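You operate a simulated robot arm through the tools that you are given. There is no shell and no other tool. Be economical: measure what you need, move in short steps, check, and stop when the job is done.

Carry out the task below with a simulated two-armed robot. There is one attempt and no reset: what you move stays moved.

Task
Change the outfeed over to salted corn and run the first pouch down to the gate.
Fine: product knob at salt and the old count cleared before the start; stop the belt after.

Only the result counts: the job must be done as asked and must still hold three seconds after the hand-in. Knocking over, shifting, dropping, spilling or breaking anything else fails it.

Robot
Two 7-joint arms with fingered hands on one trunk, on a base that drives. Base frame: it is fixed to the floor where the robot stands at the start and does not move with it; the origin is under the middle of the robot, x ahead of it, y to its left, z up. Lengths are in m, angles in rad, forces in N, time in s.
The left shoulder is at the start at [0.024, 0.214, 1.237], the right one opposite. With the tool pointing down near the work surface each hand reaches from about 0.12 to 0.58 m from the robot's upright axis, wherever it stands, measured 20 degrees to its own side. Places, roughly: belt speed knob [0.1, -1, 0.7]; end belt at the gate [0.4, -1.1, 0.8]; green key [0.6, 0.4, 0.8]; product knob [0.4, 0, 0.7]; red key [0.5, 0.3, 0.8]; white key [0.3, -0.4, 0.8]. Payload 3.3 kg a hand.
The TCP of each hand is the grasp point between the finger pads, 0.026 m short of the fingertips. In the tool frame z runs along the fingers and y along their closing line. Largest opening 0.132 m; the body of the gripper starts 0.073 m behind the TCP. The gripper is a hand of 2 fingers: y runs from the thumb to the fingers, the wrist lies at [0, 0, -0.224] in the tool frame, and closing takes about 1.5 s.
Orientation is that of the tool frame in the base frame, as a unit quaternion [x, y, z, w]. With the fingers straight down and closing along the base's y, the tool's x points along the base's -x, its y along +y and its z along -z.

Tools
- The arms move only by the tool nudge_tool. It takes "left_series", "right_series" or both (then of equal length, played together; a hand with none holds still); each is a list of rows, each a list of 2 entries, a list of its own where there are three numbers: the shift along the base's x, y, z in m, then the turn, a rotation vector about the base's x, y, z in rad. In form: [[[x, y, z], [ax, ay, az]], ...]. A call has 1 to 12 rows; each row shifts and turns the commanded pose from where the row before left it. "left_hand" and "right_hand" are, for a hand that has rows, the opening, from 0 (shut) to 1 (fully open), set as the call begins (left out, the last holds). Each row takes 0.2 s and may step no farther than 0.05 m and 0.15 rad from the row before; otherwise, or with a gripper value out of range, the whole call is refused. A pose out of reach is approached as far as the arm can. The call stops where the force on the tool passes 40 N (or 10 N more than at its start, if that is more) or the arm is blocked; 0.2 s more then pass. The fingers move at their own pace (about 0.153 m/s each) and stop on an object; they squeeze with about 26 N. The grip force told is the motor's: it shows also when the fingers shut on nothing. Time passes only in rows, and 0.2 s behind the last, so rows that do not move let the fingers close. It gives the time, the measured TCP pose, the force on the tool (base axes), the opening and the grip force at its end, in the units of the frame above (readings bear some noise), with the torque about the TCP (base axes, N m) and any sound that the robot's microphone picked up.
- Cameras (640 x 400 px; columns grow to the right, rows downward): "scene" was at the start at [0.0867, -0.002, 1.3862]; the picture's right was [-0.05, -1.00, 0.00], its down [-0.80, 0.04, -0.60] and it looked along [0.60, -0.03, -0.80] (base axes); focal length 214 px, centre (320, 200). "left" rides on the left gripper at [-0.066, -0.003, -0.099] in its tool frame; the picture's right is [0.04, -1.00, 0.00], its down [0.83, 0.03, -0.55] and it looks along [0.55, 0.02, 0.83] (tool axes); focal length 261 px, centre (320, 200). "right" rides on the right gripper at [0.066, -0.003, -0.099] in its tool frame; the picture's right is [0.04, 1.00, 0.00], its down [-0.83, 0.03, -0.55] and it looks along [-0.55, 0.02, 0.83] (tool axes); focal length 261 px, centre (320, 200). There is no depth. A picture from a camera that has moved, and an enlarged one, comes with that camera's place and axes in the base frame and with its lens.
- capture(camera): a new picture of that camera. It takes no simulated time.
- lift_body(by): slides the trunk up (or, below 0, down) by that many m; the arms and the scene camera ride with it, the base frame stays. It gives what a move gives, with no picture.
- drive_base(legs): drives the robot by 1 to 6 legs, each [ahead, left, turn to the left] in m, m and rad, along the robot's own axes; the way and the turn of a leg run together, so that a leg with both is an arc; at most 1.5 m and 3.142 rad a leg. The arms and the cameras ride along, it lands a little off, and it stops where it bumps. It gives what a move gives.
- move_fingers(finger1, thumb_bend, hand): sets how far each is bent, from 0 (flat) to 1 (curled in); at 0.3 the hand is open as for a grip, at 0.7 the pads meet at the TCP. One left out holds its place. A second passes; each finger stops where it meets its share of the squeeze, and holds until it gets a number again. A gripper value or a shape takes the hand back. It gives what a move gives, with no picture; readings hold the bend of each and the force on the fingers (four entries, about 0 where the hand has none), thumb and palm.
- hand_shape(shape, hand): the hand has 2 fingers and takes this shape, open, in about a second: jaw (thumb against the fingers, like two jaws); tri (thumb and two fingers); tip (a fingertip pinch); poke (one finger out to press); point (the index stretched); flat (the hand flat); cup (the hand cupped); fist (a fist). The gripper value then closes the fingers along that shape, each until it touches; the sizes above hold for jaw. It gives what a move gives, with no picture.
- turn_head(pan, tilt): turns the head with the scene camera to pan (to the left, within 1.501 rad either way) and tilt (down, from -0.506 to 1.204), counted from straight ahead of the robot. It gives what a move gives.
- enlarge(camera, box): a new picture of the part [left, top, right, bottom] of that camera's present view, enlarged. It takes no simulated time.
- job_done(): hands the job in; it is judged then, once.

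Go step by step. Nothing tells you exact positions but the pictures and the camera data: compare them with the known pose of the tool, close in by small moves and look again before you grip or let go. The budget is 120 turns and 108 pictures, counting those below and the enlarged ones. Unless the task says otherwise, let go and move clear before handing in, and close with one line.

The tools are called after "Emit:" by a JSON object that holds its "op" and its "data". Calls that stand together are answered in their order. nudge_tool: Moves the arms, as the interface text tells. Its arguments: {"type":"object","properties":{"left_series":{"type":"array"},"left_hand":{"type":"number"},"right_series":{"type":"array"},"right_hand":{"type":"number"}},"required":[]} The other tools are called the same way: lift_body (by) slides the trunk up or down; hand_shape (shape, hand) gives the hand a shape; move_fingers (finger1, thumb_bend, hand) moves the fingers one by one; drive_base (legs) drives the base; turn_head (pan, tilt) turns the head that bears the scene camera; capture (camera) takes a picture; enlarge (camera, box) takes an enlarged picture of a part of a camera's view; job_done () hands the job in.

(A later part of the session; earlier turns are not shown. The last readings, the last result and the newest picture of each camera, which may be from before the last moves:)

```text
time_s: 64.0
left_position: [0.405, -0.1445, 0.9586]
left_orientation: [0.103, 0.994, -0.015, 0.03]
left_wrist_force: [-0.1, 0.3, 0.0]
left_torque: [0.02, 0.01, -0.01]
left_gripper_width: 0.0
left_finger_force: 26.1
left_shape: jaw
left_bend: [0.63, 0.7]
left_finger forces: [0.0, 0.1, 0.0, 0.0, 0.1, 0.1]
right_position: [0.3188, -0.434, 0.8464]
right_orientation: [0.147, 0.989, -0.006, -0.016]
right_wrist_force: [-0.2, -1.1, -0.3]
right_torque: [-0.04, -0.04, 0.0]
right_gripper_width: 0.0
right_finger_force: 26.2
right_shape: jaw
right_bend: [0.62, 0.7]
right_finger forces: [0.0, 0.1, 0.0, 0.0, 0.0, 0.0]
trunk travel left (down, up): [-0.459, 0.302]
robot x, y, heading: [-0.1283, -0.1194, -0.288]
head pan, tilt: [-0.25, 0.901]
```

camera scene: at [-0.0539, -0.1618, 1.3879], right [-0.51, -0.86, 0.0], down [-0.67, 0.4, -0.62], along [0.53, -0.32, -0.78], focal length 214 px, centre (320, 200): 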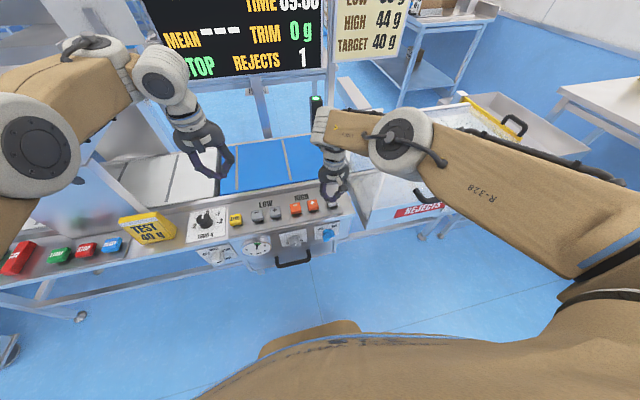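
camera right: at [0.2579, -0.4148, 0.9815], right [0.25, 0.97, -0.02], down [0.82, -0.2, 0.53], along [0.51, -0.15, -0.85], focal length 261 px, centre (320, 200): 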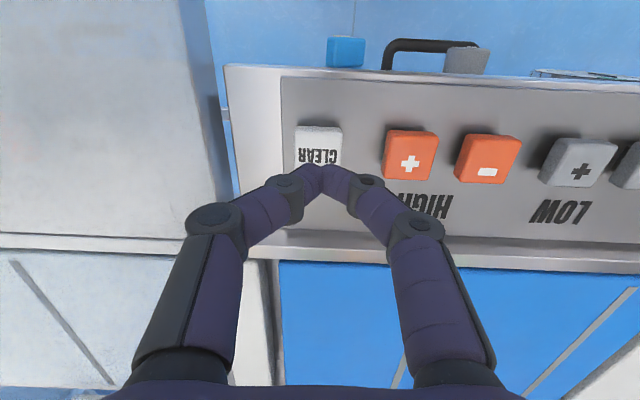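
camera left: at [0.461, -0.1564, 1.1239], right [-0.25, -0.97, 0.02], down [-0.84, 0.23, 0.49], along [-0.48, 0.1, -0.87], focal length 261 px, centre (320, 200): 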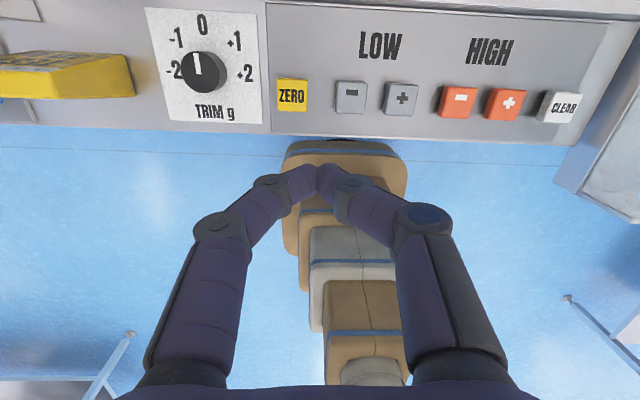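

Emit:
{"op": "nudge_tool", "data": {"right_series": [[[0, 0, -0.005], [0, 0, 0]], [[0, 0, -0.005], [0, 0, 0]], [[0, 0, -0.004], [0, 0, 0]], [[0, 0, -0.004], [0, 0, 0]], [[0, 0, -0.004], [0, 0, 0]]]}}

Emit:
{"op": "capture", "data": {"camera": "scene"}}

```text
time_s: 65.2
left_position: [0.4053, -0.1449, 0.9583]
left_orientation: [0.103, 0.994, -0.016, 0.03]
left_wrist_force: [0.6, 1.0, 0.2]
left_torque: [-0.02, -0.01, -0.02]
left_gripper_width: 0.0002
left_finger_force: 25.3
left_shape: jaw
left_bend: [0.63, 0.7]
left_finger forces: [0.1, 0.0, 0.0, 0.0, 0.0, 0.0]
right_position: [0.319, -0.434, 0.8245]
right_orientation: [0.147, 0.989, -0.007, -0.013]
right_wrist_force: [-0.1, -0.6, 1.8]
right_torque: [0.01, -0.02, 0.02]
right_gripper_width: 0.0
right_finger_force: 26.1
right_shape: jaw
right_bend: [0.62, 0.7]
right_finger forces: [0.0, 0.0, 0.1, 0.0, 0.0, 0.1]
trunk travel left (down, up): [-0.459, 0.302]
robot x, y, heading: [-0.131, -0.1229, -0.284]
head pan, tilt: [-0.25, 0.901]
heard: click
```

```text
54 pictures are left
camera scene: at [-0.0496, -0.163, 1.3278], right [-0.51, -0.86, 0.0], down [-0.67, 0.4, -0.62], along [0.53, -0.32, -0.78], focal length 214 px, centre (320, 200)
```

scene: 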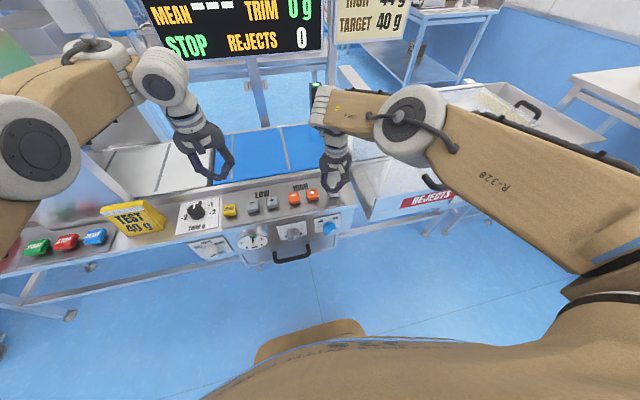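

Click heard and REJECTS now reads 0. I lift the right hand clear and tuck the left hand back and up before driving to the START/STOP keys.

Emit:
{"op": "nudge_tool", "data": {"right_series": [[[0, 0, 0.03], [0, 0, 0]], [[0, 0, 0.03], [0, 0, 0]], [[0, 0, 0.03], [0, 0, 0]], [[0, 0, 0.03], [0, 0, 0]], [[-0.03, 0.02, 0.02], [0, 0, 0]], [[-0.03, 0.02, 0.02], [0, 0, 0]], [[-0.03, 0.02, 0], [0, 0, 0]], [[-0.03, 0.02, 0], [0, 0, 0]]], "left_series": [[[-0.02, 0.005, 0.02], [0, 0, 0]], [[-0.02, 0.005, 0.02], [0, 0, 0]], [[-0.02, 0.015, 0.02], [0, 0, 0]], [[-0.02, 0.015, 0.02], [0, 0, 0]], [[-0.02, 0.025, 0.01], [0, 0, 0]], [[-0.02, 0.025, 0], [0, 0, 0]], [[-0.02, 0.025, 0], [0, 0, 0]], [[0, 0.025, 0], [0, 0, 0]]]}}

Emit:
{"op": "turn_head", "data": {"pan": -0.7, "tilt": 0.7}}

Emit:
{"op": "capture", "data": {"camera": "scene"}}

```text
time_s: 67.0
left_position: [0.4044, -0.1432, 0.9991]
left_orientation: [0.099, 0.995, -0.014, 0.03]
left_wrist_force: [-0.2, -0.4, -0.1]
left_torque: [-0.01, 0.01, -0.02]
left_gripper_width: 0.0001
left_finger_force: 26.4
left_shape: jaw
left_bend: [0.63, 0.7]
left_finger forces: [0.0, 0.1, 0.0, 0.0, 0.0, 0.0]
left hand out of reach, approached as far as the arm can: row 1, 2, 3, 4, 5, 6, 7, 8
right_position: [0.1973, -0.3514, 0.9858]
right_orientation: [0.148, 0.989, -0.007, -0.014]
right_wrist_force: [-0.9, -0.2, 0.9]
right_torque: [-0.01, 0.05, 0.0]
right_gripper_width: 0.0
right_finger_force: 26.2
right_shape: jaw
right_bend: [0.62, 0.7]
right_finger forces: [0.1, 0.0, 0.1, 0.0, 0.1, 0.0]
trunk travel left (down, up): [-0.459, 0.302]
robot x, y, heading: [-0.1278, -0.124, -0.28]
head pan, tilt: [-0.25, 0.901]
```

```text
time_s: 67.9
left_position: [0.405, -0.1434, 0.9979]
left_orientation: [0.099, 0.994, -0.014, 0.03]
left_wrist_force: [0.6, 0.5, 0.0]
left_torque: [0.03, 0.01, 0.02]
left_gripper_width: 0.0
left_finger_force: 25.8
left_shape: jaw
left_bend: [0.63, 0.7]
left_finger forces: [0.0, 0.0, 0.0, 0.1, 0.0, 0.0]
right_position: [0.1989, -0.3528, 0.9844]
right_orientation: [0.147, 0.989, -0.006, -0.015]
right_wrist_force: [-0.2, 0.0, 0.1]
right_torque: [0.03, 0.01, 0.01]
right_gripper_width: 0.0
right_finger_force: 25.8
right_shape: jaw
right_bend: [0.62, 0.7]
right_finger forces: [0.0, 0.0, 0.0, 0.0, 0.0, 0.0]
trunk travel left (down, up): [-0.459, 0.302]
robot x, y, heading: [-0.1331, -0.1214, -0.285]
head pan, tilt: [-0.7, 0.7]
```

```text
53 pictures are left
camera scene: at [-0.0674, -0.1953, 1.3439], right [-0.83, -0.55, 0.0], down [-0.36, 0.54, -0.76], along [0.42, -0.64, -0.64], focal length 214 px, centre (320, 200)
```

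scene: 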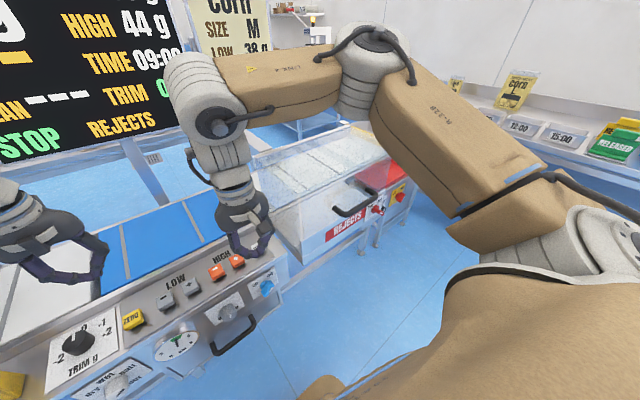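

The left wrist sits at a joint limit, so I back the base off first and free it with a turn about the vertical.

Emit:
{"op": "drive_base", "data": {"legs": [[-0.25, 0, 0]]}}

Emit:
{"op": "nudge_tool", "data": {"left_series": [[[0, 0, 0], [0, 0, 0.14]], [[0, 0, 0], [0, 0, 0.14]], [[0, 0, 0], [0, 0, 0.14]], [[0, 0.01, 0], [0, 0, 0.14]], [[0, 0.03, 0], [0, 0, 0]], [[0, 0.03, 0], [0, 0, 0]], [[-0.02, 0.03, 0], [0, 0, 0]], [[-0.02, 0.03, 0], [0, 0, 0]]]}}

```text
time_s: 69.7
left_position: [0.1649, -0.0742, 0.9997]
left_orientation: [0.101, 0.994, -0.015, 0.03]
left_wrist_force: [0.2, 0.1, 0.5]
left_torque: [-0.01, -0.04, 0.01]
left_gripper_width: 0.0
left_finger_force: 26.1
left_shape: jaw
left_bend: [0.63, 0.7]
left_finger forces: [0.0, 0.1, 0.1, 0.1, 0.1, 0.0]
right_position: [-0.0434, -0.2841, 0.9855]
right_orientation: [0.149, 0.989, -0.007, -0.013]
right_wrist_force: [-0.7, -0.1, 0.6]
right_torque: [0.0, -0.04, 0.02]
right_gripper_width: 0.0
right_finger_force: 25.8
right_shape: jaw
right_bend: [0.62, 0.7]
right_finger forces: [0.0, 0.0, 0.0, 0.0, 0.0, 0.0]
trunk travel left (down, up): [-0.459, 0.302]
robot x, y, heading: [-0.3718, -0.052, -0.288]
head pan, tilt: [-0.7, 0.7]
```

```text
time_s: 71.5
left_position: [0.2099, 0.0146, 1.0052]
left_orientation: [-0.176, 0.984, -0.006, 0.032]
left_wrist_force: [-0.2, 0.5, -0.1]
left_torque: [0.01, 0.0, -0.03]
left_gripper_width: 0.0002
left_finger_force: 26.7
left_shape: jaw
left_bend: [0.63, 0.7]
left_finger forces: [0.0, 0.0, 0.0, 0.0, 0.0, 0.1]
left hand out of reach, approached as far as the arm can: row 4, 5, 6, 7, 8
right_position: [-0.0427, -0.2829, 0.9837]
right_orientation: [0.15, 0.989, -0.007, -0.016]
right_wrist_force: [1.0, 0.0, 0.1]
right_torque: [-0.04, 0.0, 0.0]
right_gripper_width: 0.0
right_finger_force: 26.0
right_shape: jaw
right_bend: [0.62, 0.7]
right_finger forces: [0.1, 0.0, 0.0, 0.0, 0.1, 0.0]
trunk travel left (down, up): [-0.459, 0.302]
robot x, y, heading: [-0.368, -0.0484, -0.29]
head pan, tilt: [-0.7, 0.7]
```

Partly freed. There is free space below, so I try lowering and drawing the left hand back.

Emit:
{"op": "nudge_tool", "data": {"left_series": [[[0, 0, -0.03], [0, 0, 0]], [[0, 0, -0.03], [0, 0, 0]], [[0, 0, -0.03], [0, 0, 0]], [[0, 0, -0.03], [0, 0, 0]], [[-0.03, 0.008, -0.02], [0, 0, 0]], [[-0.03, 0.008, 0], [0, 0, 0]], [[-0.03, 0.008, 0], [0, 0, 0]], [[-0.03, 0.008, 0], [0, 0, 0]]]}}

Emit:
{"op": "turn_head", "data": {"pan": 0.3, "tilt": 0.6}}

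Emit:
{"op": "capture", "data": {"camera": "scene"}}

```text
time_s: 73.3
left_position: [0.2043, 0.0004, 0.8737]
left_orientation: [-0.176, 0.984, -0.006, 0.033]
left_wrist_force: [-0.5, 0.7, 0.5]
left_torque: [-0.02, 0.04, -0.02]
left_gripper_width: 0.0
left_finger_force: 25.9
left_shape: jaw
left_bend: [0.63, 0.7]
left_finger forces: [0.0, 0.0, 0.0, 0.1, 0.0, 0.0]
left hand out of reach, approached as far as the arm can: row 5, 6, 7, 8
right_position: [-0.0425, -0.2842, 0.9847]
right_orientation: [0.149, 0.989, -0.007, -0.016]
right_wrist_force: [0.2, 0.1, 0.8]
right_torque: [0.0, -0.02, 0.01]
right_gripper_width: 0.0
right_finger_force: 26.1
right_shape: jaw
right_bend: [0.62, 0.7]
right_finger forces: [0.1, 0.0, 0.0, 0.1, 0.0, 0.1]
trunk travel left (down, up): [-0.459, 0.302]
robot x, y, heading: [-0.3698, -0.0475, -0.29]
head pan, tilt: [-0.7, 0.7]
```

```text
time_s: 74.5
left_position: [0.2043, -0.0007, 0.8733]
left_orientation: [-0.177, 0.984, -0.005, 0.033]
left_wrist_force: [-0.1, -0.3, 0.6]
left_torque: [0.02, 0.01, 0.01]
left_gripper_width: 0.0001
left_finger_force: 26.6
left_shape: jaw
left_bend: [0.63, 0.7]
left_finger forces: [0.0, 0.0, 0.1, 0.0, 0.0, 0.0]
right_position: [-0.0419, -0.2837, 0.9837]
right_orientation: [0.149, 0.989, -0.006, -0.015]
right_wrist_force: [-0.3, -0.1, 0.2]
right_torque: [0.03, 0.01, -0.01]
right_gripper_width: 0.0001
right_finger_force: 25.8
right_shape: jaw
right_bend: [0.62, 0.7]
right_finger forces: [0.1, 0.0, 0.0, 0.1, 0.0, 0.1]
trunk travel left (down, up): [-0.459, 0.302]
robot x, y, heading: [-0.3729, -0.0481, -0.285]
head pan, tilt: [0.3, 0.6]
```

```text
52 pictures are left
camera scene: at [-0.2651, -0.0534, 1.3525], right [0.01, -1.0, 0.0], down [-0.57, -0.01, -0.82], along [0.82, 0.01, -0.57], focal length 214 px, centre (320, 200)
```

scene: 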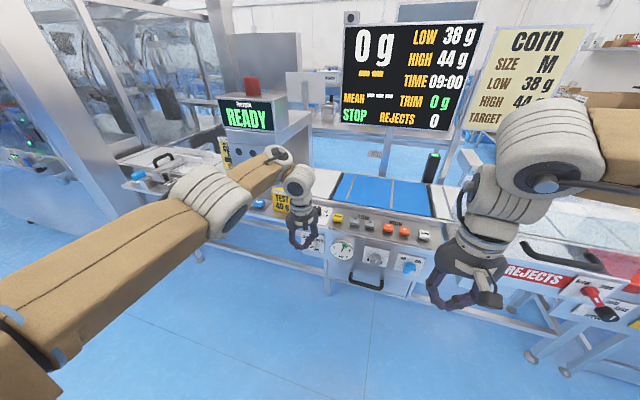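

The left arm is folded elbow-out; I only need it high and out of the way. I raise it and see how high it goes.

Emit:
{"op": "nudge_tool", "data": {"left_series": [[[0, 0, 0.04], [0, 0, 0]], [[0, 0, 0.04], [0, 0, 0]], [[0, 0, 0.04], [0, 0, 0]], [[0, 0.01, 0.04], [0, 0, 0]], [[0, 0.02, 0.04], [0, 0, 0]], [[0, 0.02, 0.04], [0, 0, 0]], [[0, 0.02, 0.03], [0, 0, 0]], [[0, 0.02, 0.03], [0, 0, 0]]]}}

```text
time_s: 76.3
left_position: [0.2203, 0.025, 1.1083]
left_orientation: [-0.177, 0.984, -0.006, 0.032]
left_wrist_force: [-0.5, 0.3, -0.6]
left_torque: [0.01, 0.02, 0.04]
left_gripper_width: 0.0
left_finger_force: 25.9
left_shape: jaw
left_bend: [0.63, 0.7]
left_finger forces: [0.1, 0.0, 0.0, 0.0, 0.1, 0.1]
left hand out of reach, approached as far as the arm can: row 2, 6, 7, 8
right_position: [-0.0431, -0.2834, 0.9844]
right_orientation: [0.15, 0.989, -0.006, -0.015]
right_wrist_force: [0.5, 0.1, 0.0]
right_torque: [0.0, 0.05, -0.03]
right_gripper_width: 0.0002
right_finger_force: 26.0
right_shape: jaw
right_bend: [0.62, 0.7]
right_finger forces: [0.0, 0.0, 0.0, 0.0, 0.1, 0.0]
trunk travel left (down, up): [-0.459, 0.302]
robot x, y, heading: [-0.3719, -0.0501, -0.287]
head pan, tilt: [0.3, 0.6]
```

High enough (1.11). I slide left at this stand-off to face the START/STOP keys and look.

Emit:
{"op": "drive_base", "data": {"legs": [[0, 0.66, 0.01]]}}

Emit:
{"op": "turn_head", "data": {"pan": 0, "tilt": 0.7}}

Emit:
{"op": "capture", "data": {"camera": "scene"}}

Emit:
{"op": "capture", "data": {"camera": "right"}}

```text
time_s: 79.9
left_position: [0.4071, 0.6353, 1.1078]
left_orientation: [-0.172, 0.984, -0.007, 0.033]
left_wrist_force: [-0.7, 0.4, 0.1]
left_torque: [-0.01, 0.0, 0.02]
left_gripper_width: 0.0
left_finger_force: 25.7
left_shape: jaw
left_bend: [0.63, 0.7]
left_finger forces: [0.1, 0.1, 0.0, 0.0, 0.0, 0.1]
right_position: [0.141, 0.3285, 0.9848]
right_orientation: [0.154, 0.988, -0.007, -0.015]
right_wrist_force: [1.4, 0.1, 0.5]
right_torque: [0.01, 0.01, 0.04]
right_gripper_width: 0.0
right_finger_force: 26.5
right_shape: jaw
right_bend: [0.62, 0.7]
right_finger forces: [0.1, 0.0, 0.0, 0.0, 0.0, 0.0]
trunk travel left (down, up): [-0.459, 0.302]
robot x, y, heading: [-0.1799, 0.5658, -0.3]
head pan, tilt: [0.3, 0.6]
```

```text
time_s: 80.7
left_position: [0.4068, 0.634, 1.1084]
left_orientation: [-0.172, 0.984, -0.006, 0.033]
left_wrist_force: [0.4, -0.1, 0.3]
left_torque: [0.0, -0.02, 0.03]
left_gripper_width: 0.0
left_finger_force: 25.7
left_shape: jaw
left_bend: [0.63, 0.7]
left_finger forces: [0.0, 0.0, 0.1, 0.0, 0.1, 0.0]
right_position: [0.1416, 0.3291, 0.9846]
right_orientation: [0.154, 0.988, -0.007, -0.015]
right_wrist_force: [-0.1, 0.5, -0.4]
right_torque: [0.02, 0.01, -0.01]
right_gripper_width: 0.0001
right_finger_force: 26.2
right_shape: jaw
right_bend: [0.62, 0.7]
right_finger forces: [0.0, 0.0, 0.1, 0.0, 0.0, 0.0]
trunk travel left (down, up): [-0.459, 0.302]
robot x, y, heading: [-0.1845, 0.5642, -0.3]
head pan, tilt: [0.0, 0.7]
```

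```text
51 pictures are left
camera scene: at [-0.0866, 0.5362, 1.3439], right [-0.29, -0.96, 0.0], down [-0.62, 0.19, -0.76], along [0.73, -0.22, -0.64], focal length 214 px, centre (320, 200)
```

scene: 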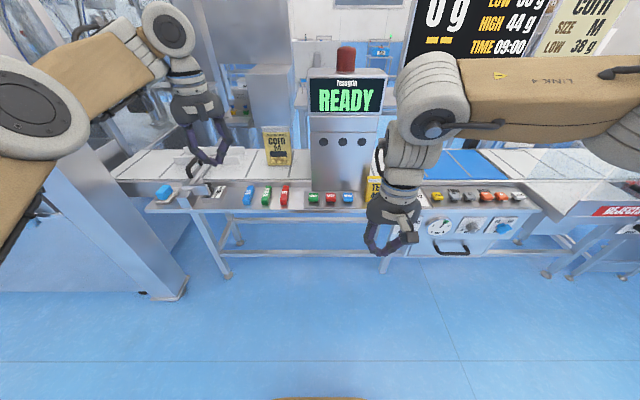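

```text
50 pictures are left
camera right: at [0.0813, 0.3458, 1.085], right [0.26, 0.96, -0.02], down [0.82, -0.22, 0.53], along [0.51, -0.15, -0.85], focal length 261 px, centre (320, 200)
```

right: 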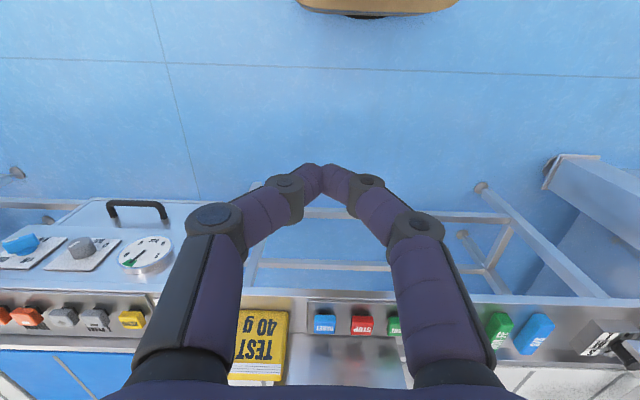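

START at about [0.53, 0.36], STOP at about [0.51, 0.30]. I drive ahead so both are under the right hand's reach.

Emit:
{"op": "drive_base", "data": {"legs": [[0.24, 0.05, 0.02]]}}

Emit:
{"op": "capture", "data": {"camera": "scene"}}

Emit:
{"op": "capture", "data": {"camera": "right"}}

```text
time_s: 82.5
left_position: [0.6493, 0.6261, 1.1081]
left_orientation: [-0.182, 0.983, -0.005, 0.033]
left_wrist_force: [-0.7, -0.2, -0.9]
left_torque: [0.02, 0.0, 0.01]
left_gripper_width: 0.0
left_finger_force: 25.4
left_shape: jaw
left_bend: [0.63, 0.7]
left_finger forces: [0.0, 0.0, 0.1, 0.0, 0.1, 0.0]
right_position: [0.3876, 0.3151, 0.984]
right_orientation: [0.145, 0.989, -0.007, -0.015]
right_wrist_force: [0.9, -0.1, -0.2]
right_torque: [-0.02, 0.0, 0.0]
right_gripper_width: 0.0
right_finger_force: 26.0
right_shape: jaw
right_bend: [0.62, 0.7]
right_finger forces: [0.1, 0.0, 0.0, 0.0, 0.0, 0.0]
trunk travel left (down, up): [-0.459, 0.302]
robot x, y, heading: [0.0597, 0.5439, -0.279]
head pan, tilt: [0.0, 0.7]
```

```text
49 pictures are left
camera scene: at [0.1578, 0.5178, 1.3438], right [-0.27, -0.96, 0.0], down [-0.62, 0.18, -0.76], along [0.73, -0.21, -0.65], focal length 214 px, centre (320, 200)
```

scene: 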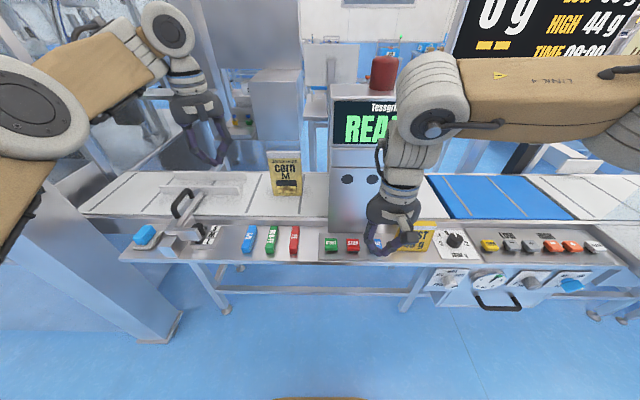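

```text
48 pictures are left
camera right: at [0.3291, 0.3308, 1.0846], right [0.25, 0.97, -0.02], down [0.83, -0.2, 0.53], along [0.51, -0.14, -0.85], focal length 261 px, centre (320, 200)
```

right: 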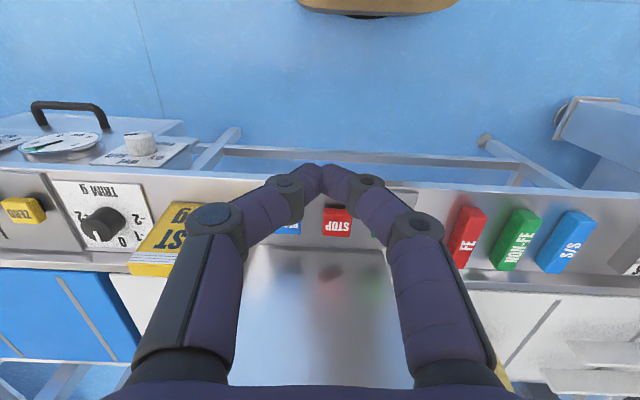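

I move the right hand over START and lower partway.

Emit:
{"op": "nudge_tool", "data": {"right_series": [[[0.03, 0.017, 0], [0, 0, 0]], [[0.03, 0.017, 0], [0, 0, 0]], [[0.03, 0.017, 0], [0, 0, 0]], [[0.03, 0, -0.02], [0, 0, 0]], [[0.03, 0, -0.03], [0, 0, 0]], [[0, 0, -0.03], [0, 0, 0]], [[0, 0, 0], [0, 0, 0]]]}}

Emit:
{"op": "capture", "data": {"camera": "right"}}

Emit:
{"op": "enlarge", "data": {"camera": "scene", "box": [290, 190, 386, 270]}}

```text
time_s: 84.3
left_position: [0.648, 0.625, 1.1074]
left_orientation: [-0.181, 0.983, -0.004, 0.033]
left_wrist_force: [-0.5, 0.3, -0.2]
left_torque: [0.03, 0.03, -0.02]
left_gripper_width: 0.0
left_finger_force: 25.5
left_shape: jaw
left_bend: [0.63, 0.7]
left_finger forces: [0.0, 0.0, 0.0, 0.0, 0.0, 0.0]
right_position: [0.5211, 0.332, 0.9134]
right_orientation: [0.176, 0.984, 0.004, -0.01]
right_wrist_force: [0.4, -0.3, 0.4]
right_torque: [0.0, -0.02, -0.01]
right_gripper_width: 0.0
right_finger_force: 25.9
right_shape: jaw
right_bend: [0.62, 0.7]
right_finger forces: [0.1, 0.0, 0.0, 0.1, 0.0, 0.0]
right hand out of reach, approached as far as the arm can: row 5
trunk travel left (down, up): [-0.459, 0.302]
robot x, y, heading: [0.0598, 0.5457, -0.28]
head pan, tilt: [0.0, 0.7]
stopped in row 7 (right hand): the arm was blocked; the commanded pose is now the measured one
```

```text
47 pictures are left
camera right: at [0.4611, 0.3505, 1.0124], right [0.31, 0.95, 0.0], down [0.8, -0.26, 0.53], along [0.51, -0.16, -0.85], focal length 261 px, centre (320, 200)
```

right: 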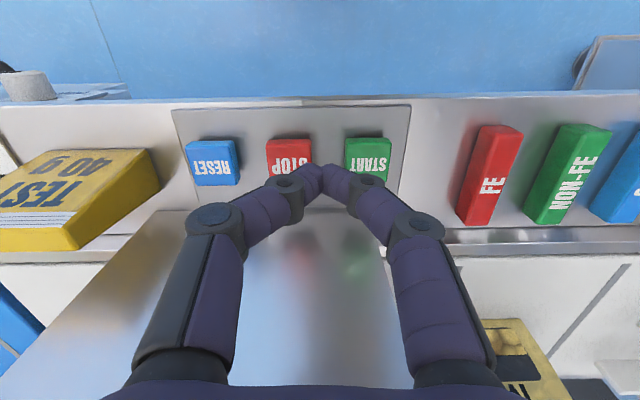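

```text
5.00 times, centred on (338, 230) of scene
camera zoom: at [0.1566, 0.5174, 1.3439], right [-0.27, -0.96, 0.0], down [-0.62, 0.18, -0.76], along [0.74, -0.21, -0.64], focal length 1072 px, centre (230, 50)
```

zoom: 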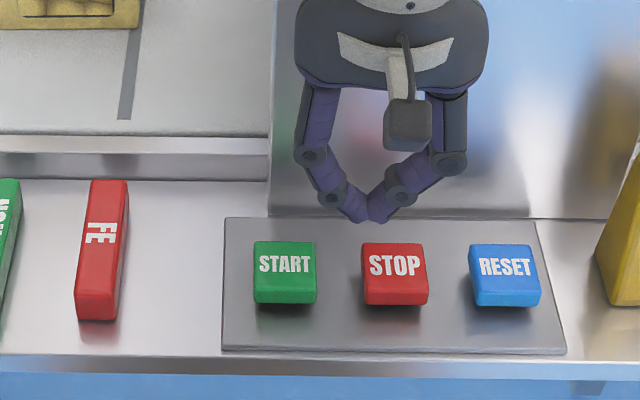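

The arm is at its limit reaching inward, so I raise and retract the hand and shift the base left to get START further to the right side.

Emit:
{"op": "nudge_tool", "data": {"right_series": [[[-0.02, 0.005, 0.02], [0, 0, 0]], [[-0.03, 0, 0.02], [0, 0, 0]], [[-0.03, -0.02, 0.02], [0, 0, 0]], [[-0.02, -0.02, 0], [0, 0, 0]], [[0, 0, 0], [0, 0, 0]]]}}

Emit:
{"op": "drive_base", "data": {"legs": [[0.03, 0.13, 0]]}}

Emit:
{"op": "capture", "data": {"camera": "right"}}

Emit:
{"op": "capture", "data": {"camera": "scene"}}

```text
time_s: 85.5
left_position: [0.6482, 0.6272, 1.109]
left_orientation: [-0.182, 0.983, -0.006, 0.033]
left_wrist_force: [0.3, -0.1, -0.4]
left_torque: [-0.03, 0.0, 0.01]
left_gripper_width: 0.0002
left_finger_force: 26.0
left_shape: jaw
left_bend: [0.63, 0.7]
left_finger forces: [0.1, 0.0, 0.1, 0.0, 0.0, 0.0]
right_position: [0.4187, 0.3016, 0.9735]
right_orientation: [0.172, 0.985, 0.003, -0.01]
right_wrist_force: [0.6, -0.3, 0.0]
right_torque: [-0.03, 0.01, -0.01]
right_gripper_width: 0.0
right_finger_force: 25.9
right_shape: jaw
right_bend: [0.62, 0.7]
right_finger forces: [0.0, 0.1, 0.1, 0.0, 0.0, 0.0]
trunk travel left (down, up): [-0.459, 0.302]
robot x, y, heading: [0.0573, 0.5467, -0.275]
head pan, tilt: [0.0, 0.7]
```

```text
time_s: 86.8
left_position: [0.7146, 0.7447, 1.1071]
left_orientation: [-0.181, 0.983, -0.006, 0.031]
left_wrist_force: [0.5, -0.7, 0.3]
left_torque: [0.01, 0.0, 0.0]
left_gripper_width: 0.0
left_finger_force: 26.2
left_shape: jaw
left_bend: [0.63, 0.7]
left_finger forces: [0.0, 0.0, 0.0, 0.0, 0.1, 0.0]
right_position: [0.4832, 0.4192, 0.9725]
right_orientation: [0.174, 0.985, 0.0, -0.011]
right_wrist_force: [0.2, 0.2, 0.2]
right_torque: [-0.03, 0.02, 0.0]
right_gripper_width: 0.0
right_finger_force: 25.8
right_shape: jaw
right_bend: [0.62, 0.7]
right_finger forces: [0.1, 0.1, 0.0, 0.0, 0.1, 0.1]
trunk travel left (down, up): [-0.459, 0.302]
robot x, y, heading: [0.124, 0.6634, -0.284]
head pan, tilt: [0.0, 0.7]
```

```text
45 pictures are left
camera right: at [0.4232, 0.4366, 1.0725], right [0.3, 0.95, 0.0], down [0.81, -0.26, 0.53], along [0.51, -0.16, -0.85], focal length 261 px, centre (320, 200)
```

right: 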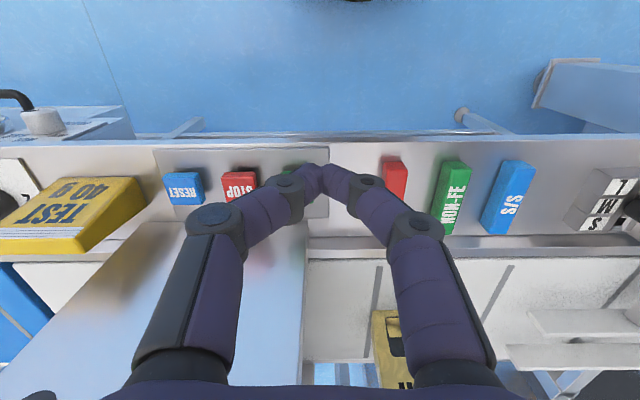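

```text
44 pictures are left
camera scene: at [0.2225, 0.6365, 1.3439], right [-0.28, -0.96, 0.0], down [-0.62, 0.18, -0.76], along [0.73, -0.21, -0.64], focal length 214 px, centre (320, 200)
```

scene: 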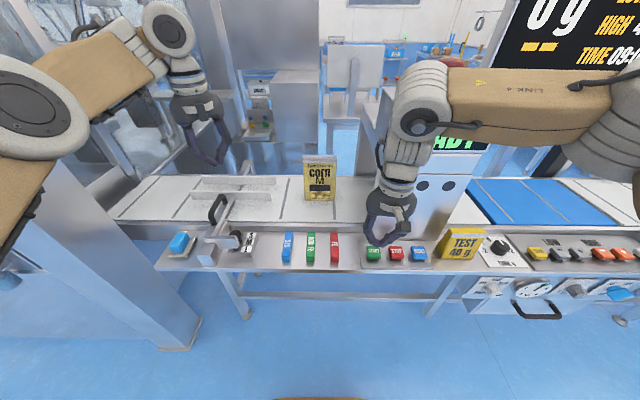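

START is now at local right 0.17 m, well placed. I move over it and lower partway.

Emit:
{"op": "nudge_tool", "data": {"right_series": [[[0.02, -0.016, 0], [0, 0, 0]], [[0.02, -0.016, -0.02], [0, 0, 0]], [[0.02, -0.015, -0.03], [0, 0, 0]], [[0, 0, -0.03], [0, 0, 0]], [[0, 0, 0], [0, 0, 0]]]}}

Emit:
{"op": "capture", "data": {"camera": "right"}}

Emit:
{"op": "enlarge", "data": {"camera": "scene", "box": [330, 200, 426, 280]}}

```text
time_s: 88.0
left_position: [0.7136, 0.7428, 1.1072]
left_orientation: [-0.181, 0.983, -0.005, 0.033]
left_wrist_force: [0.6, 0.1, -0.5]
left_torque: [-0.02, 0.02, -0.05]
left_gripper_width: 0.0001
left_finger_force: 26.0
left_shape: jaw
left_bend: [0.63, 0.7]
left_finger forces: [0.1, 0.0, 0.0, 0.1, 0.0, 0.0]
right_position: [0.5427, 0.3709, 0.89]
right_orientation: [0.173, 0.985, 0.002, -0.01]
right_wrist_force: [0.1, 0.2, 0.4]
right_torque: [0.04, 0.0, -0.04]
right_gripper_width: 0.0
right_finger_force: 26.0
right_shape: jaw
right_bend: [0.62, 0.7]
right_finger forces: [0.1, 0.0, 0.1, 0.0, 0.0, 0.1]
trunk travel left (down, up): [-0.459, 0.302]
robot x, y, heading: [0.1212, 0.6631, -0.283]
head pan, tilt: [0.0, 0.7]
```

```text
43 pictures are left
camera right: at [0.4823, 0.3884, 0.9912], right [0.3, 0.95, 0.0], down [0.81, -0.26, 0.53], along [0.51, -0.16, -0.84], focal length 261 px, centre (320, 200)
```

right: 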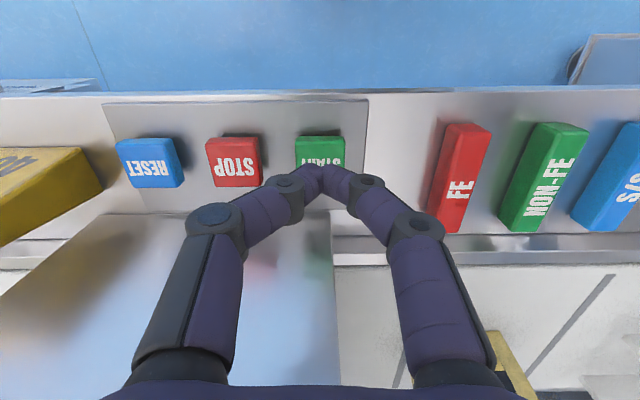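

```text
5.00 times, centred on (378, 240) of scene
camera zoom: at [0.2216, 0.6351, 1.3439], right [-0.28, -0.96, 0.0], down [-0.62, 0.18, -0.76], along [0.73, -0.21, -0.64], focal length 1072 px, centre (30, 0)
```

zoom: 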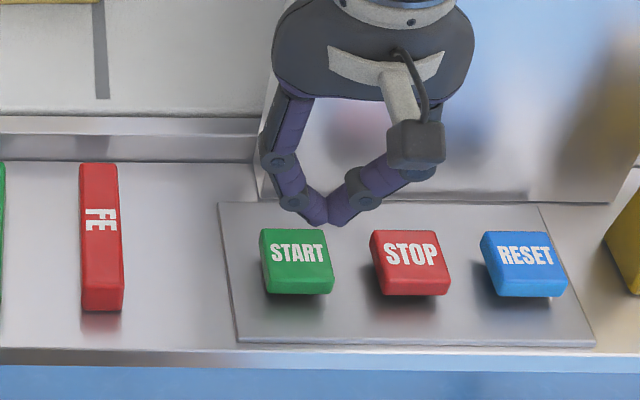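

Nearly centred. Before starting, I turn the head toward the gate to see whether I can watch the pouch from here.

Emit:
{"op": "turn_head", "data": {"pan": -0.8, "tilt": 0.4}}

Emit:
{"op": "capture", "data": {"camera": "scene"}}

```text
time_s: 89.2
left_position: [0.714, 0.7424, 1.1075]
left_orientation: [-0.181, 0.983, -0.005, 0.033]
left_wrist_force: [0.5, 0.3, -0.4]
left_torque: [0.0, -0.01, -0.03]
left_gripper_width: 0.0
left_finger_force: 26.1
left_shape: jaw
left_bend: [0.63, 0.7]
left_finger forces: [0.0, 0.1, 0.0, 0.1, 0.1, 0.0]
right_position: [0.5425, 0.3702, 0.8919]
right_orientation: [0.174, 0.985, 0.002, -0.01]
right_wrist_force: [0.1, -0.4, 0.2]
right_torque: [0.01, 0.02, 0.01]
right_gripper_width: 0.0001
right_finger_force: 26.0
right_shape: jaw
right_bend: [0.62, 0.7]
right_finger forces: [0.1, 0.2, 0.0, 0.0, 0.1, 0.0]
trunk travel left (down, up): [-0.459, 0.302]
robot x, y, heading: [0.1269, 0.6676, -0.281]
head pan, tilt: [-0.799, 0.4]
```

```text
41 pictures are left
camera scene: at [0.1838, 0.5768, 1.3707], right [-0.88, -0.47, 0.0], down [-0.18, 0.34, -0.92], along [0.43, -0.81, -0.39], focal length 214 px, centre (320, 200)
```

scene: 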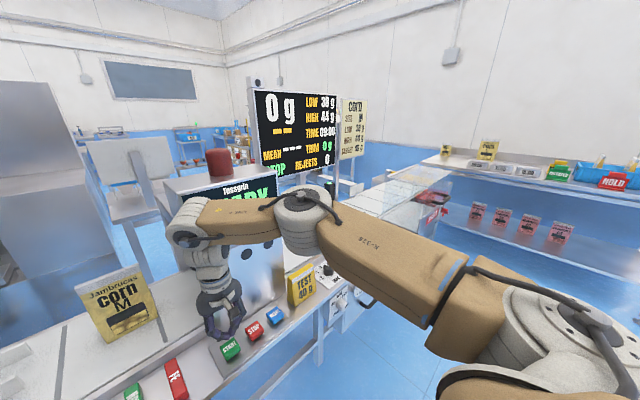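

The display and the end belt are visible from here. I press START.

Emit:
{"op": "nudge_tool", "data": {"right_series": [[[0.006, 0.001, -0.015], [0, 0, 0]], [[0, 0, -0.015], [0, 0, 0]], [[0, 0, -0.012], [0, 0, 0]], [[0, 0, -0.006], [0, 0, 0]], [[0, 0, -0.005], [0, 0, 0]], [[0, 0, -0.005], [0, 0, 0]], [[0, 0, -0.005], [0, 0, 0]], [[0, 0, -0.005], [0, 0, 0]]]}}

Emit:
{"op": "capture", "data": {"camera": "scene"}}

```text
time_s: 91.0
left_position: [0.7132, 0.743, 1.108]
left_orientation: [-0.18, 0.983, -0.006, 0.032]
left_wrist_force: [-0.3, 0.4, 0.6]
left_torque: [-0.01, 0.02, -0.02]
left_gripper_width: 0.0
left_finger_force: 26.1
left_shape: jaw
left_bend: [0.63, 0.7]
left_finger forces: [0.0, 0.0, 0.0, 0.1, 0.0, 0.0]
right_position: [0.5491, 0.3705, 0.8234]
right_orientation: [0.174, 0.985, 0.004, -0.01]
right_wrist_force: [0.1, -0.6, 1.7]
right_torque: [0.0, 0.0, -0.02]
right_gripper_width: 0.0002
right_finger_force: 26.1
right_shape: jaw
right_bend: [0.62, 0.7]
right_finger forces: [0.1, 0.1, 0.0, 0.0, 0.0, 0.0]
trunk travel left (down, up): [-0.459, 0.302]
robot x, y, heading: [0.1212, 0.6646, -0.281]
head pan, tilt: [-0.799, 0.4]
heard: click
```

```text
40 pictures are left
camera scene: at [0.1835, 0.5769, 1.3708], right [-0.88, -0.47, 0.0], down [-0.18, 0.34, -0.92], along [0.43, -0.81, -0.39], focal length 214 px, centre (320, 200)
```

scene: 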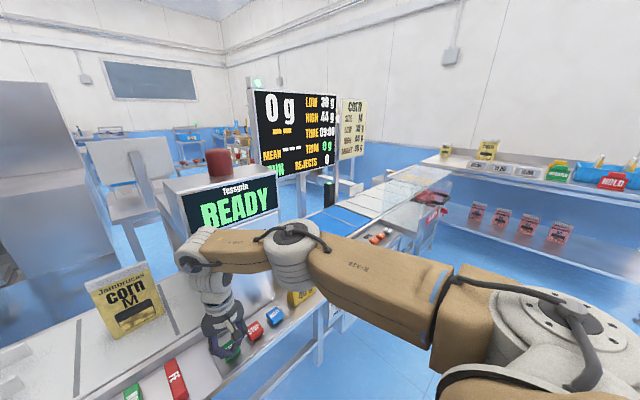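

Click: the display reads RUN and the pouch has begun to move. I lift straight up, move across to stand over STOP (about [0.531, 0.308]), and watch.

Emit:
{"op": "nudge_tool", "data": {"right_series": [[[0, 0, 0.03], [0, 0, 0]], [[0, 0, 0.03], [0, 0, 0]], [[-0.009, -0.031, 0], [0, 0, 0]], [[-0.009, -0.032, 0], [0, 0, 0]], [[0, 0, 0], [0, 0, 0]]]}}

Emit:
{"op": "capture", "data": {"camera": "right"}}

Emit:
{"op": "capture", "data": {"camera": "scene"}}

```text
time_s: 92.2
left_position: [0.7129, 0.7426, 1.108]
left_orientation: [-0.181, 0.983, -0.005, 0.033]
left_wrist_force: [-0.8, 0.5, -0.5]
left_torque: [0.01, -0.03, 0.0]
left_gripper_width: 0.0001
left_finger_force: 26.2
left_shape: jaw
left_bend: [0.63, 0.7]
left_finger forces: [0.1, 0.1, 0.0, 0.0, 0.0, 0.0]
right_position: [0.534, 0.3104, 0.884]
right_orientation: [0.174, 0.985, 0.003, -0.01]
right_wrist_force: [1.2, 0.0, -0.7]
right_torque: [-0.02, -0.02, 0.03]
right_gripper_width: 0.0
right_finger_force: 25.6
right_shape: jaw
right_bend: [0.62, 0.7]
right_finger forces: [0.0, 0.0, 0.0, 0.1, 0.1, 0.1]
trunk travel left (down, up): [-0.459, 0.302]
robot x, y, heading: [0.1269, 0.6642, -0.281]
head pan, tilt: [-0.799, 0.4]
```

```text
39 pictures are left
camera right: at [0.474, 0.3274, 0.9839], right [0.3, 0.95, 0.0], down [0.8, -0.26, 0.53], along [0.51, -0.16, -0.84], focal length 261 px, centre (320, 200)
```

right: 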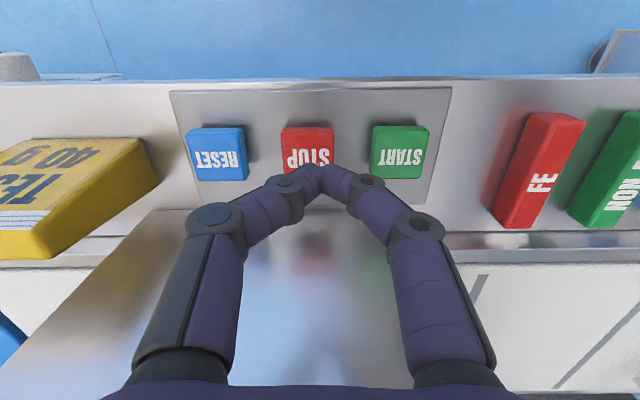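

```text
38 pictures are left
camera scene: at [0.1838, 0.5769, 1.3708], right [-0.88, -0.47, 0.0], down [-0.18, 0.34, -0.92], along [0.43, -0.81, -0.39], focal length 214 px, centre (320, 200)
```

scene: 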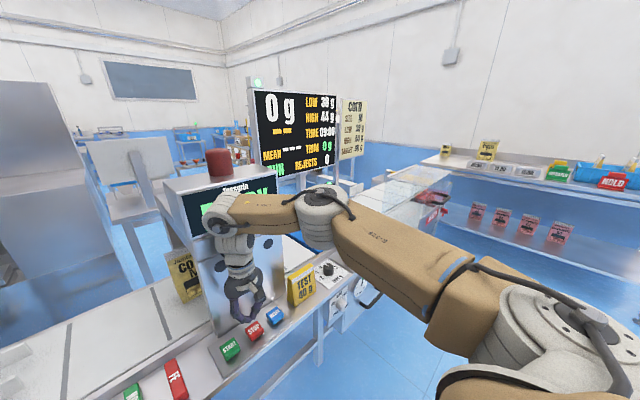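

The pouch is entering the detector. I centre over STOP and wait while it travels.

Emit:
{"op": "nudge_tool", "data": {"right_series": [[[-0.001, -0.007, -0.01], [0, 0, 0]], [[0, 0, -0.01], [0, 0, 0]], [[0, 0, 0], [0, 0, 0]], [[0, 0, 0], [0, 0, 0]], [[0, 0, 0], [0, 0, 0]], [[0, 0, 0], [0, 0, 0]], [[0, 0, 0], [0, 0, 0]], [[0, 0, 0], [0, 0, 0]]]}}

Emit:
{"op": "capture", "data": {"camera": "scene"}}

```text
time_s: 94.0
left_position: [0.714, 0.7418, 1.1078]
left_orientation: [-0.182, 0.983, -0.005, 0.033]
left_wrist_force: [0.4, 0.1, -0.4]
left_torque: [-0.02, -0.02, 0.0]
left_gripper_width: 0.0002
left_finger_force: 25.6
left_shape: jaw
left_bend: [0.63, 0.7]
left_finger forces: [0.0, 0.0, 0.0, 0.0, 0.0, 0.0]
right_position: [0.5321, 0.3003, 0.864]
right_orientation: [0.174, 0.985, 0.002, -0.01]
right_wrist_force: [0.0, 0.7, 0.5]
right_torque: [0.0, -0.02, 0.02]
right_gripper_width: 0.0
right_finger_force: 25.4
right_shape: jaw
right_bend: [0.62, 0.7]
right_finger forces: [0.1, 0.0, 0.1, 0.0, 0.0, 0.1]
trunk travel left (down, up): [-0.459, 0.302]
robot x, y, heading: [0.1235, 0.6639, -0.283]
head pan, tilt: [-0.799, 0.4]
```

```text
37 pictures are left
camera scene: at [0.1837, 0.5767, 1.3708], right [-0.88, -0.47, 0.0], down [-0.18, 0.34, -0.92], along [0.43, -0.81, -0.39], focal length 214 px, centre (320, 200)
```

scene: 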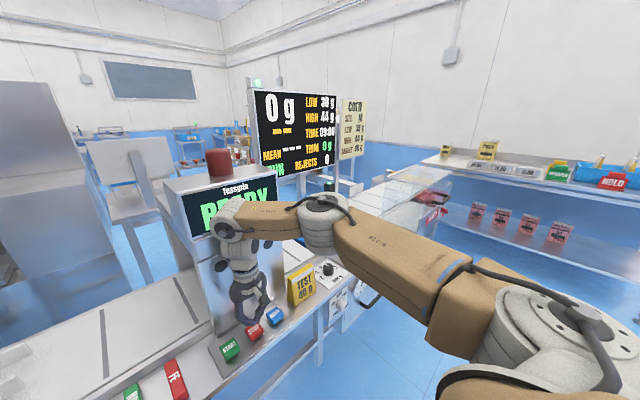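

Emit:
{"op": "nudge_tool", "data": {"right_series": [[[0, 0, 0], [0, 0, 0]], [[0, 0, 0], [0, 0, 0]], [[0, 0, 0], [0, 0, 0]], [[0, 0, 0], [0, 0, 0]], [[0, 0, 0], [0, 0, 0]], [[0, 0, 0], [0, 0, 0]]]}}

Emit:
{"op": "enlarge", "data": {"camera": "scene", "box": [220, 70, 460, 220]}}

```text
time_s: 95.3
left_position: [0.7137, 0.7423, 1.1083]
left_orientation: [-0.181, 0.983, -0.006, 0.034]
left_wrist_force: [0.4, -1.0, 0.2]
left_torque: [0.01, -0.03, -0.01]
left_gripper_width: 0.0001
left_finger_force: 26.2
left_shape: jaw
left_bend: [0.63, 0.7]
left_finger forces: [0.0, 0.0, 0.0, 0.0, 0.0, 0.1]
right_position: [0.5325, 0.3013, 0.8647]
right_orientation: [0.174, 0.985, 0.003, -0.01]
right_wrist_force: [0.6, -0.5, 0.1]
right_torque: [0.04, 0.0, 0.0]
right_gripper_width: 0.0001
right_finger_force: 25.7
right_shape: jaw
right_bend: [0.62, 0.7]
right_finger forces: [0.1, 0.0, 0.0, 0.0, 0.0, 0.1]
trunk travel left (down, up): [-0.459, 0.302]
robot x, y, heading: [0.1287, 0.663, -0.282]
head pan, tilt: [-0.799, 0.4]
```

```text
2.67 times, centred on (340, 145) of scene
camera zoom: at [0.1837, 0.5767, 1.3708], right [-0.88, -0.47, 0.0], down [-0.18, 0.34, -0.92], along [0.43, -0.81, -0.39], focal length 572 px, centre (267, 347)
```

zoom: 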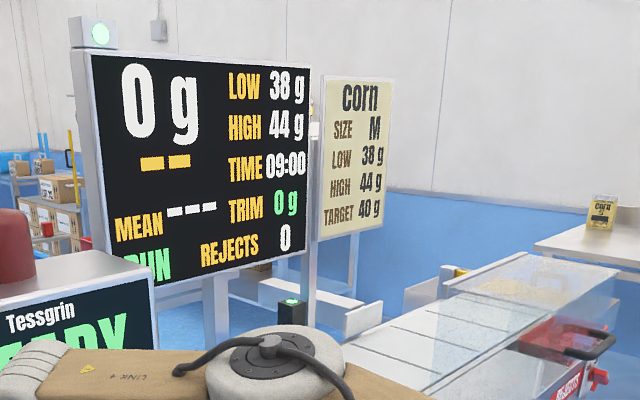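

Emit:
{"op": "nudge_tool", "data": {"right_series": [[[0, 0, 0], [0, 0, 0]], [[0, 0, 0], [0, 0, 0]], [[0, 0, 0], [0, 0, 0]], [[0, 0, 0], [0, 0, 0]], [[0, 0, 0], [0, 0, 0]], [[0, 0, 0], [0, 0, 0]], [[0, 0, 0], [0, 0, 0]]]}}

Emit:
{"op": "enlarge", "data": {"camera": "scene", "box": [220, 120, 460, 270]}}

```text
time_s: 97.0
left_position: [0.7132, 0.7418, 1.1088]
left_orientation: [-0.182, 0.983, -0.006, 0.033]
left_wrist_force: [-0.5, 0.3, 1.0]
left_torque: [-0.01, -0.01, 0.01]
left_gripper_width: 0.0001
left_finger_force: 25.5
left_shape: jaw
left_bend: [0.63, 0.7]
left_finger forces: [0.1, 0.0, 0.0, 0.0, 0.0, 0.0]
right_position: [0.5321, 0.3013, 0.8649]
right_orientation: [0.174, 0.985, 0.002, -0.01]
right_wrist_force: [0.3, -1.0, 0.4]
right_torque: [-0.02, 0.02, 0.0]
right_gripper_width: 0.0002
right_finger_force: 25.9
right_shape: jaw
right_bend: [0.62, 0.7]
right_finger forces: [0.0, 0.1, 0.0, 0.1, 0.1, 0.0]
trunk travel left (down, up): [-0.459, 0.302]
robot x, y, heading: [0.1269, 0.6641, -0.287]
head pan, tilt: [-0.799, 0.4]
```

```text
2.67 times, centred on (340, 195) of scene
camera zoom: at [0.1837, 0.5767, 1.3708], right [-0.88, -0.47, 0.0], down [-0.18, 0.34, -0.92], along [0.43, -0.81, -0.39], focal length 572 px, centre (267, 213)
```

zoom: 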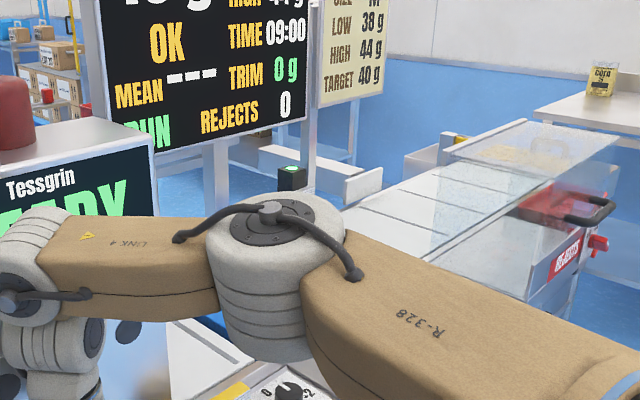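

Weighed OK. The pouch is on the weigh belt behind my arm; I keep waiting.

Emit:
{"op": "nudge_tool", "data": {"right_series": [[[0, 0, 0], [0, 0, 0]], [[0, 0, 0], [0, 0, 0]], [[0, 0, 0], [0, 0, 0]], [[0, 0, 0], [0, 0, 0]], [[0, 0, 0], [0, 0, 0]], [[0, 0, 0], [0, 0, 0]], [[0, 0, 0], [0, 0, 0]], [[0, 0, 0], [0, 0, 0]]]}}

Emit:
{"op": "enlarge", "data": {"camera": "scene", "box": [220, 120, 460, 270]}}

```text
time_s: 98.8
left_position: [0.7133, 0.742, 1.1092]
left_orientation: [-0.181, 0.983, -0.005, 0.033]
left_wrist_force: [0.5, -0.6, -0.2]
left_torque: [0.01, -0.02, -0.02]
left_gripper_width: 0.0
left_finger_force: 26.5
left_shape: jaw
left_bend: [0.63, 0.7]
left_finger forces: [0.1, 0.0, 0.1, 0.0, 0.0, 0.0]
right_position: [0.5323, 0.2995, 0.8646]
right_orientation: [0.173, 0.985, 0.003, -0.01]
right_wrist_force: [0.5, -0.3, -1.1]
right_torque: [-0.01, -0.01, 0.0]
right_gripper_width: 0.0
right_finger_force: 25.6
right_shape: jaw
right_bend: [0.62, 0.7]
right_finger forces: [0.0, 0.0, 0.1, 0.0, 0.1, 0.1]
trunk travel left (down, up): [-0.459, 0.302]
robot x, y, heading: [0.1217, 0.6625, -0.279]
head pan, tilt: [-0.799, 0.4]
```

```text
2.67 times, centred on (340, 195) of scene
camera zoom: at [0.1837, 0.5767, 1.3708], right [-0.88, -0.47, 0.0], down [-0.18, 0.34, -0.92], along [0.43, -0.81, -0.39], focal length 572 px, centre (267, 213)
```

zoom: 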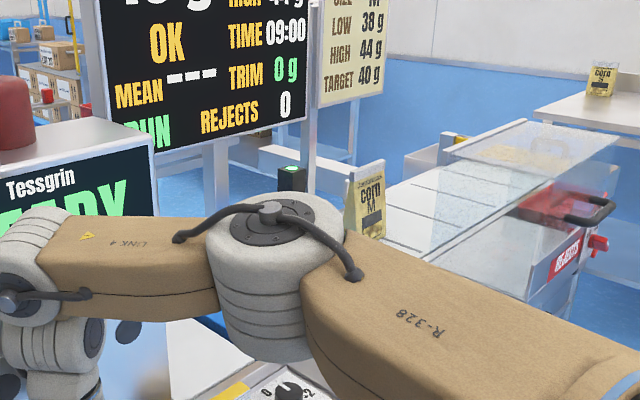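

The pouch is leaving the weigh belt. I wait on in steps.

Emit:
{"op": "nudge_tool", "data": {"right_series": [[[0, 0, 0], [0, 0, 0]], [[0, 0, 0], [0, 0, 0]], [[0, 0, 0], [0, 0, 0]], [[0, 0, 0], [0, 0, 0]], [[0, 0, 0], [0, 0, 0]], [[0, 0, 0], [0, 0, 0]], [[0, 0, 0], [0, 0, 0]], [[0, 0, 0], [0, 0, 0]]]}}

Emit:
{"op": "enlarge", "data": {"camera": "scene", "box": [220, 120, 460, 270]}}

```text
time_s: 100.5
left_position: [0.7125, 0.7421, 1.1077]
left_orientation: [-0.181, 0.983, -0.006, 0.033]
left_wrist_force: [-0.1, 0.6, -0.7]
left_torque: [-0.02, 0.03, -0.02]
left_gripper_width: 0.0001
left_finger_force: 25.8
left_shape: jaw
left_bend: [0.63, 0.7]
left_finger forces: [0.1, 0.1, 0.0, 0.0, 0.1, 0.1]
right_position: [0.5317, 0.3001, 0.8647]
right_orientation: [0.174, 0.985, 0.003, -0.009]
right_wrist_force: [0.9, 0.4, -0.9]
right_torque: [0.0, 0.05, 0.02]
right_gripper_width: 0.0002
right_finger_force: 26.3
right_shape: jaw
right_bend: [0.62, 0.7]
right_finger forces: [0.0, 0.1, 0.0, 0.0, 0.0, 0.0]
trunk travel left (down, up): [-0.459, 0.302]
robot x, y, heading: [0.1245, 0.6642, -0.282]
head pan, tilt: [-0.799, 0.4]
```

```text
2.67 times, centred on (340, 195) of scene
camera zoom: at [0.1837, 0.5767, 1.3708], right [-0.88, -0.47, 0.0], down [-0.18, 0.34, -0.92], along [0.43, -0.81, -0.39], focal length 572 px, centre (267, 213)
```

zoom: 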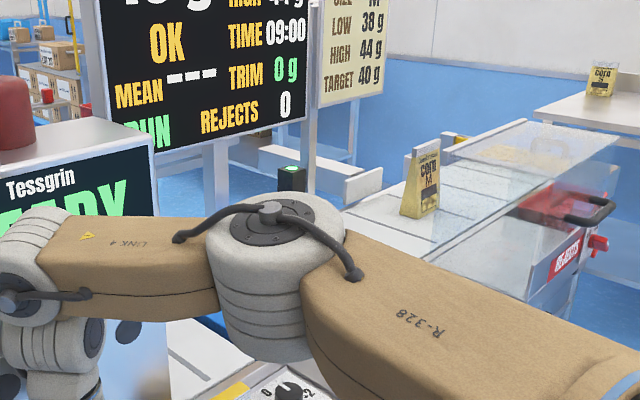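

Emit:
{"op": "nudge_tool", "data": {"right_series": [[[0, 0, 0], [0, 0, 0]], [[0, 0, 0], [0, 0, 0]], [[0, 0, 0], [0, 0, 0]], [[0, 0, 0], [0, 0, 0]], [[0, 0, 0], [0, 0, 0]], [[0, 0, 0], [0, 0, 0]], [[0, 0, 0], [0, 0, 0]], [[0, 0, 0], [0, 0, 0]]]}}

Emit:
{"op": "enlarge", "data": {"camera": "scene", "box": [340, 130, 500, 230]}}

```text
time_s: 102.3
left_position: [0.713, 0.7419, 1.1083]
left_orientation: [-0.18, 0.983, -0.006, 0.033]
left_wrist_force: [-0.3, 0.7, 0.1]
left_torque: [0.03, -0.01, -0.01]
left_gripper_width: 0.0
left_finger_force: 25.9
left_shape: jaw
left_bend: [0.63, 0.7]
left_finger forces: [0.0, 0.0, 0.0, 0.1, 0.0, 0.0]
right_position: [0.532, 0.3004, 0.8657]
right_orientation: [0.174, 0.985, 0.003, -0.01]
right_wrist_force: [-0.8, -0.2, 0.3]
right_torque: [-0.01, 0.01, -0.02]
right_gripper_width: 0.0003
right_finger_force: 26.5
right_shape: jaw
right_bend: [0.62, 0.7]
right_finger forces: [0.0, 0.0, 0.1, 0.0, 0.0, 0.1]
trunk travel left (down, up): [-0.459, 0.302]
robot x, y, heading: [0.1239, 0.6632, -0.284]
head pan, tilt: [-0.799, 0.4]
```

```text
4.00 times, centred on (420, 180) of scene
camera zoom: at [0.1837, 0.5767, 1.3708], right [-0.88, -0.47, 0.0], down [-0.18, 0.34, -0.92], along [0.43, -0.81, -0.39], focal length 858 px, centre (-80, 280)
```

zoom: 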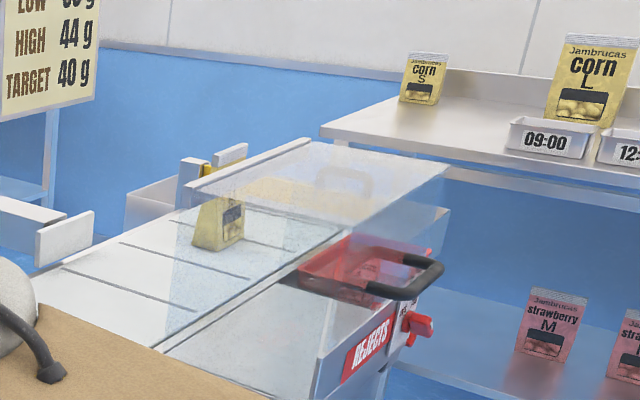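

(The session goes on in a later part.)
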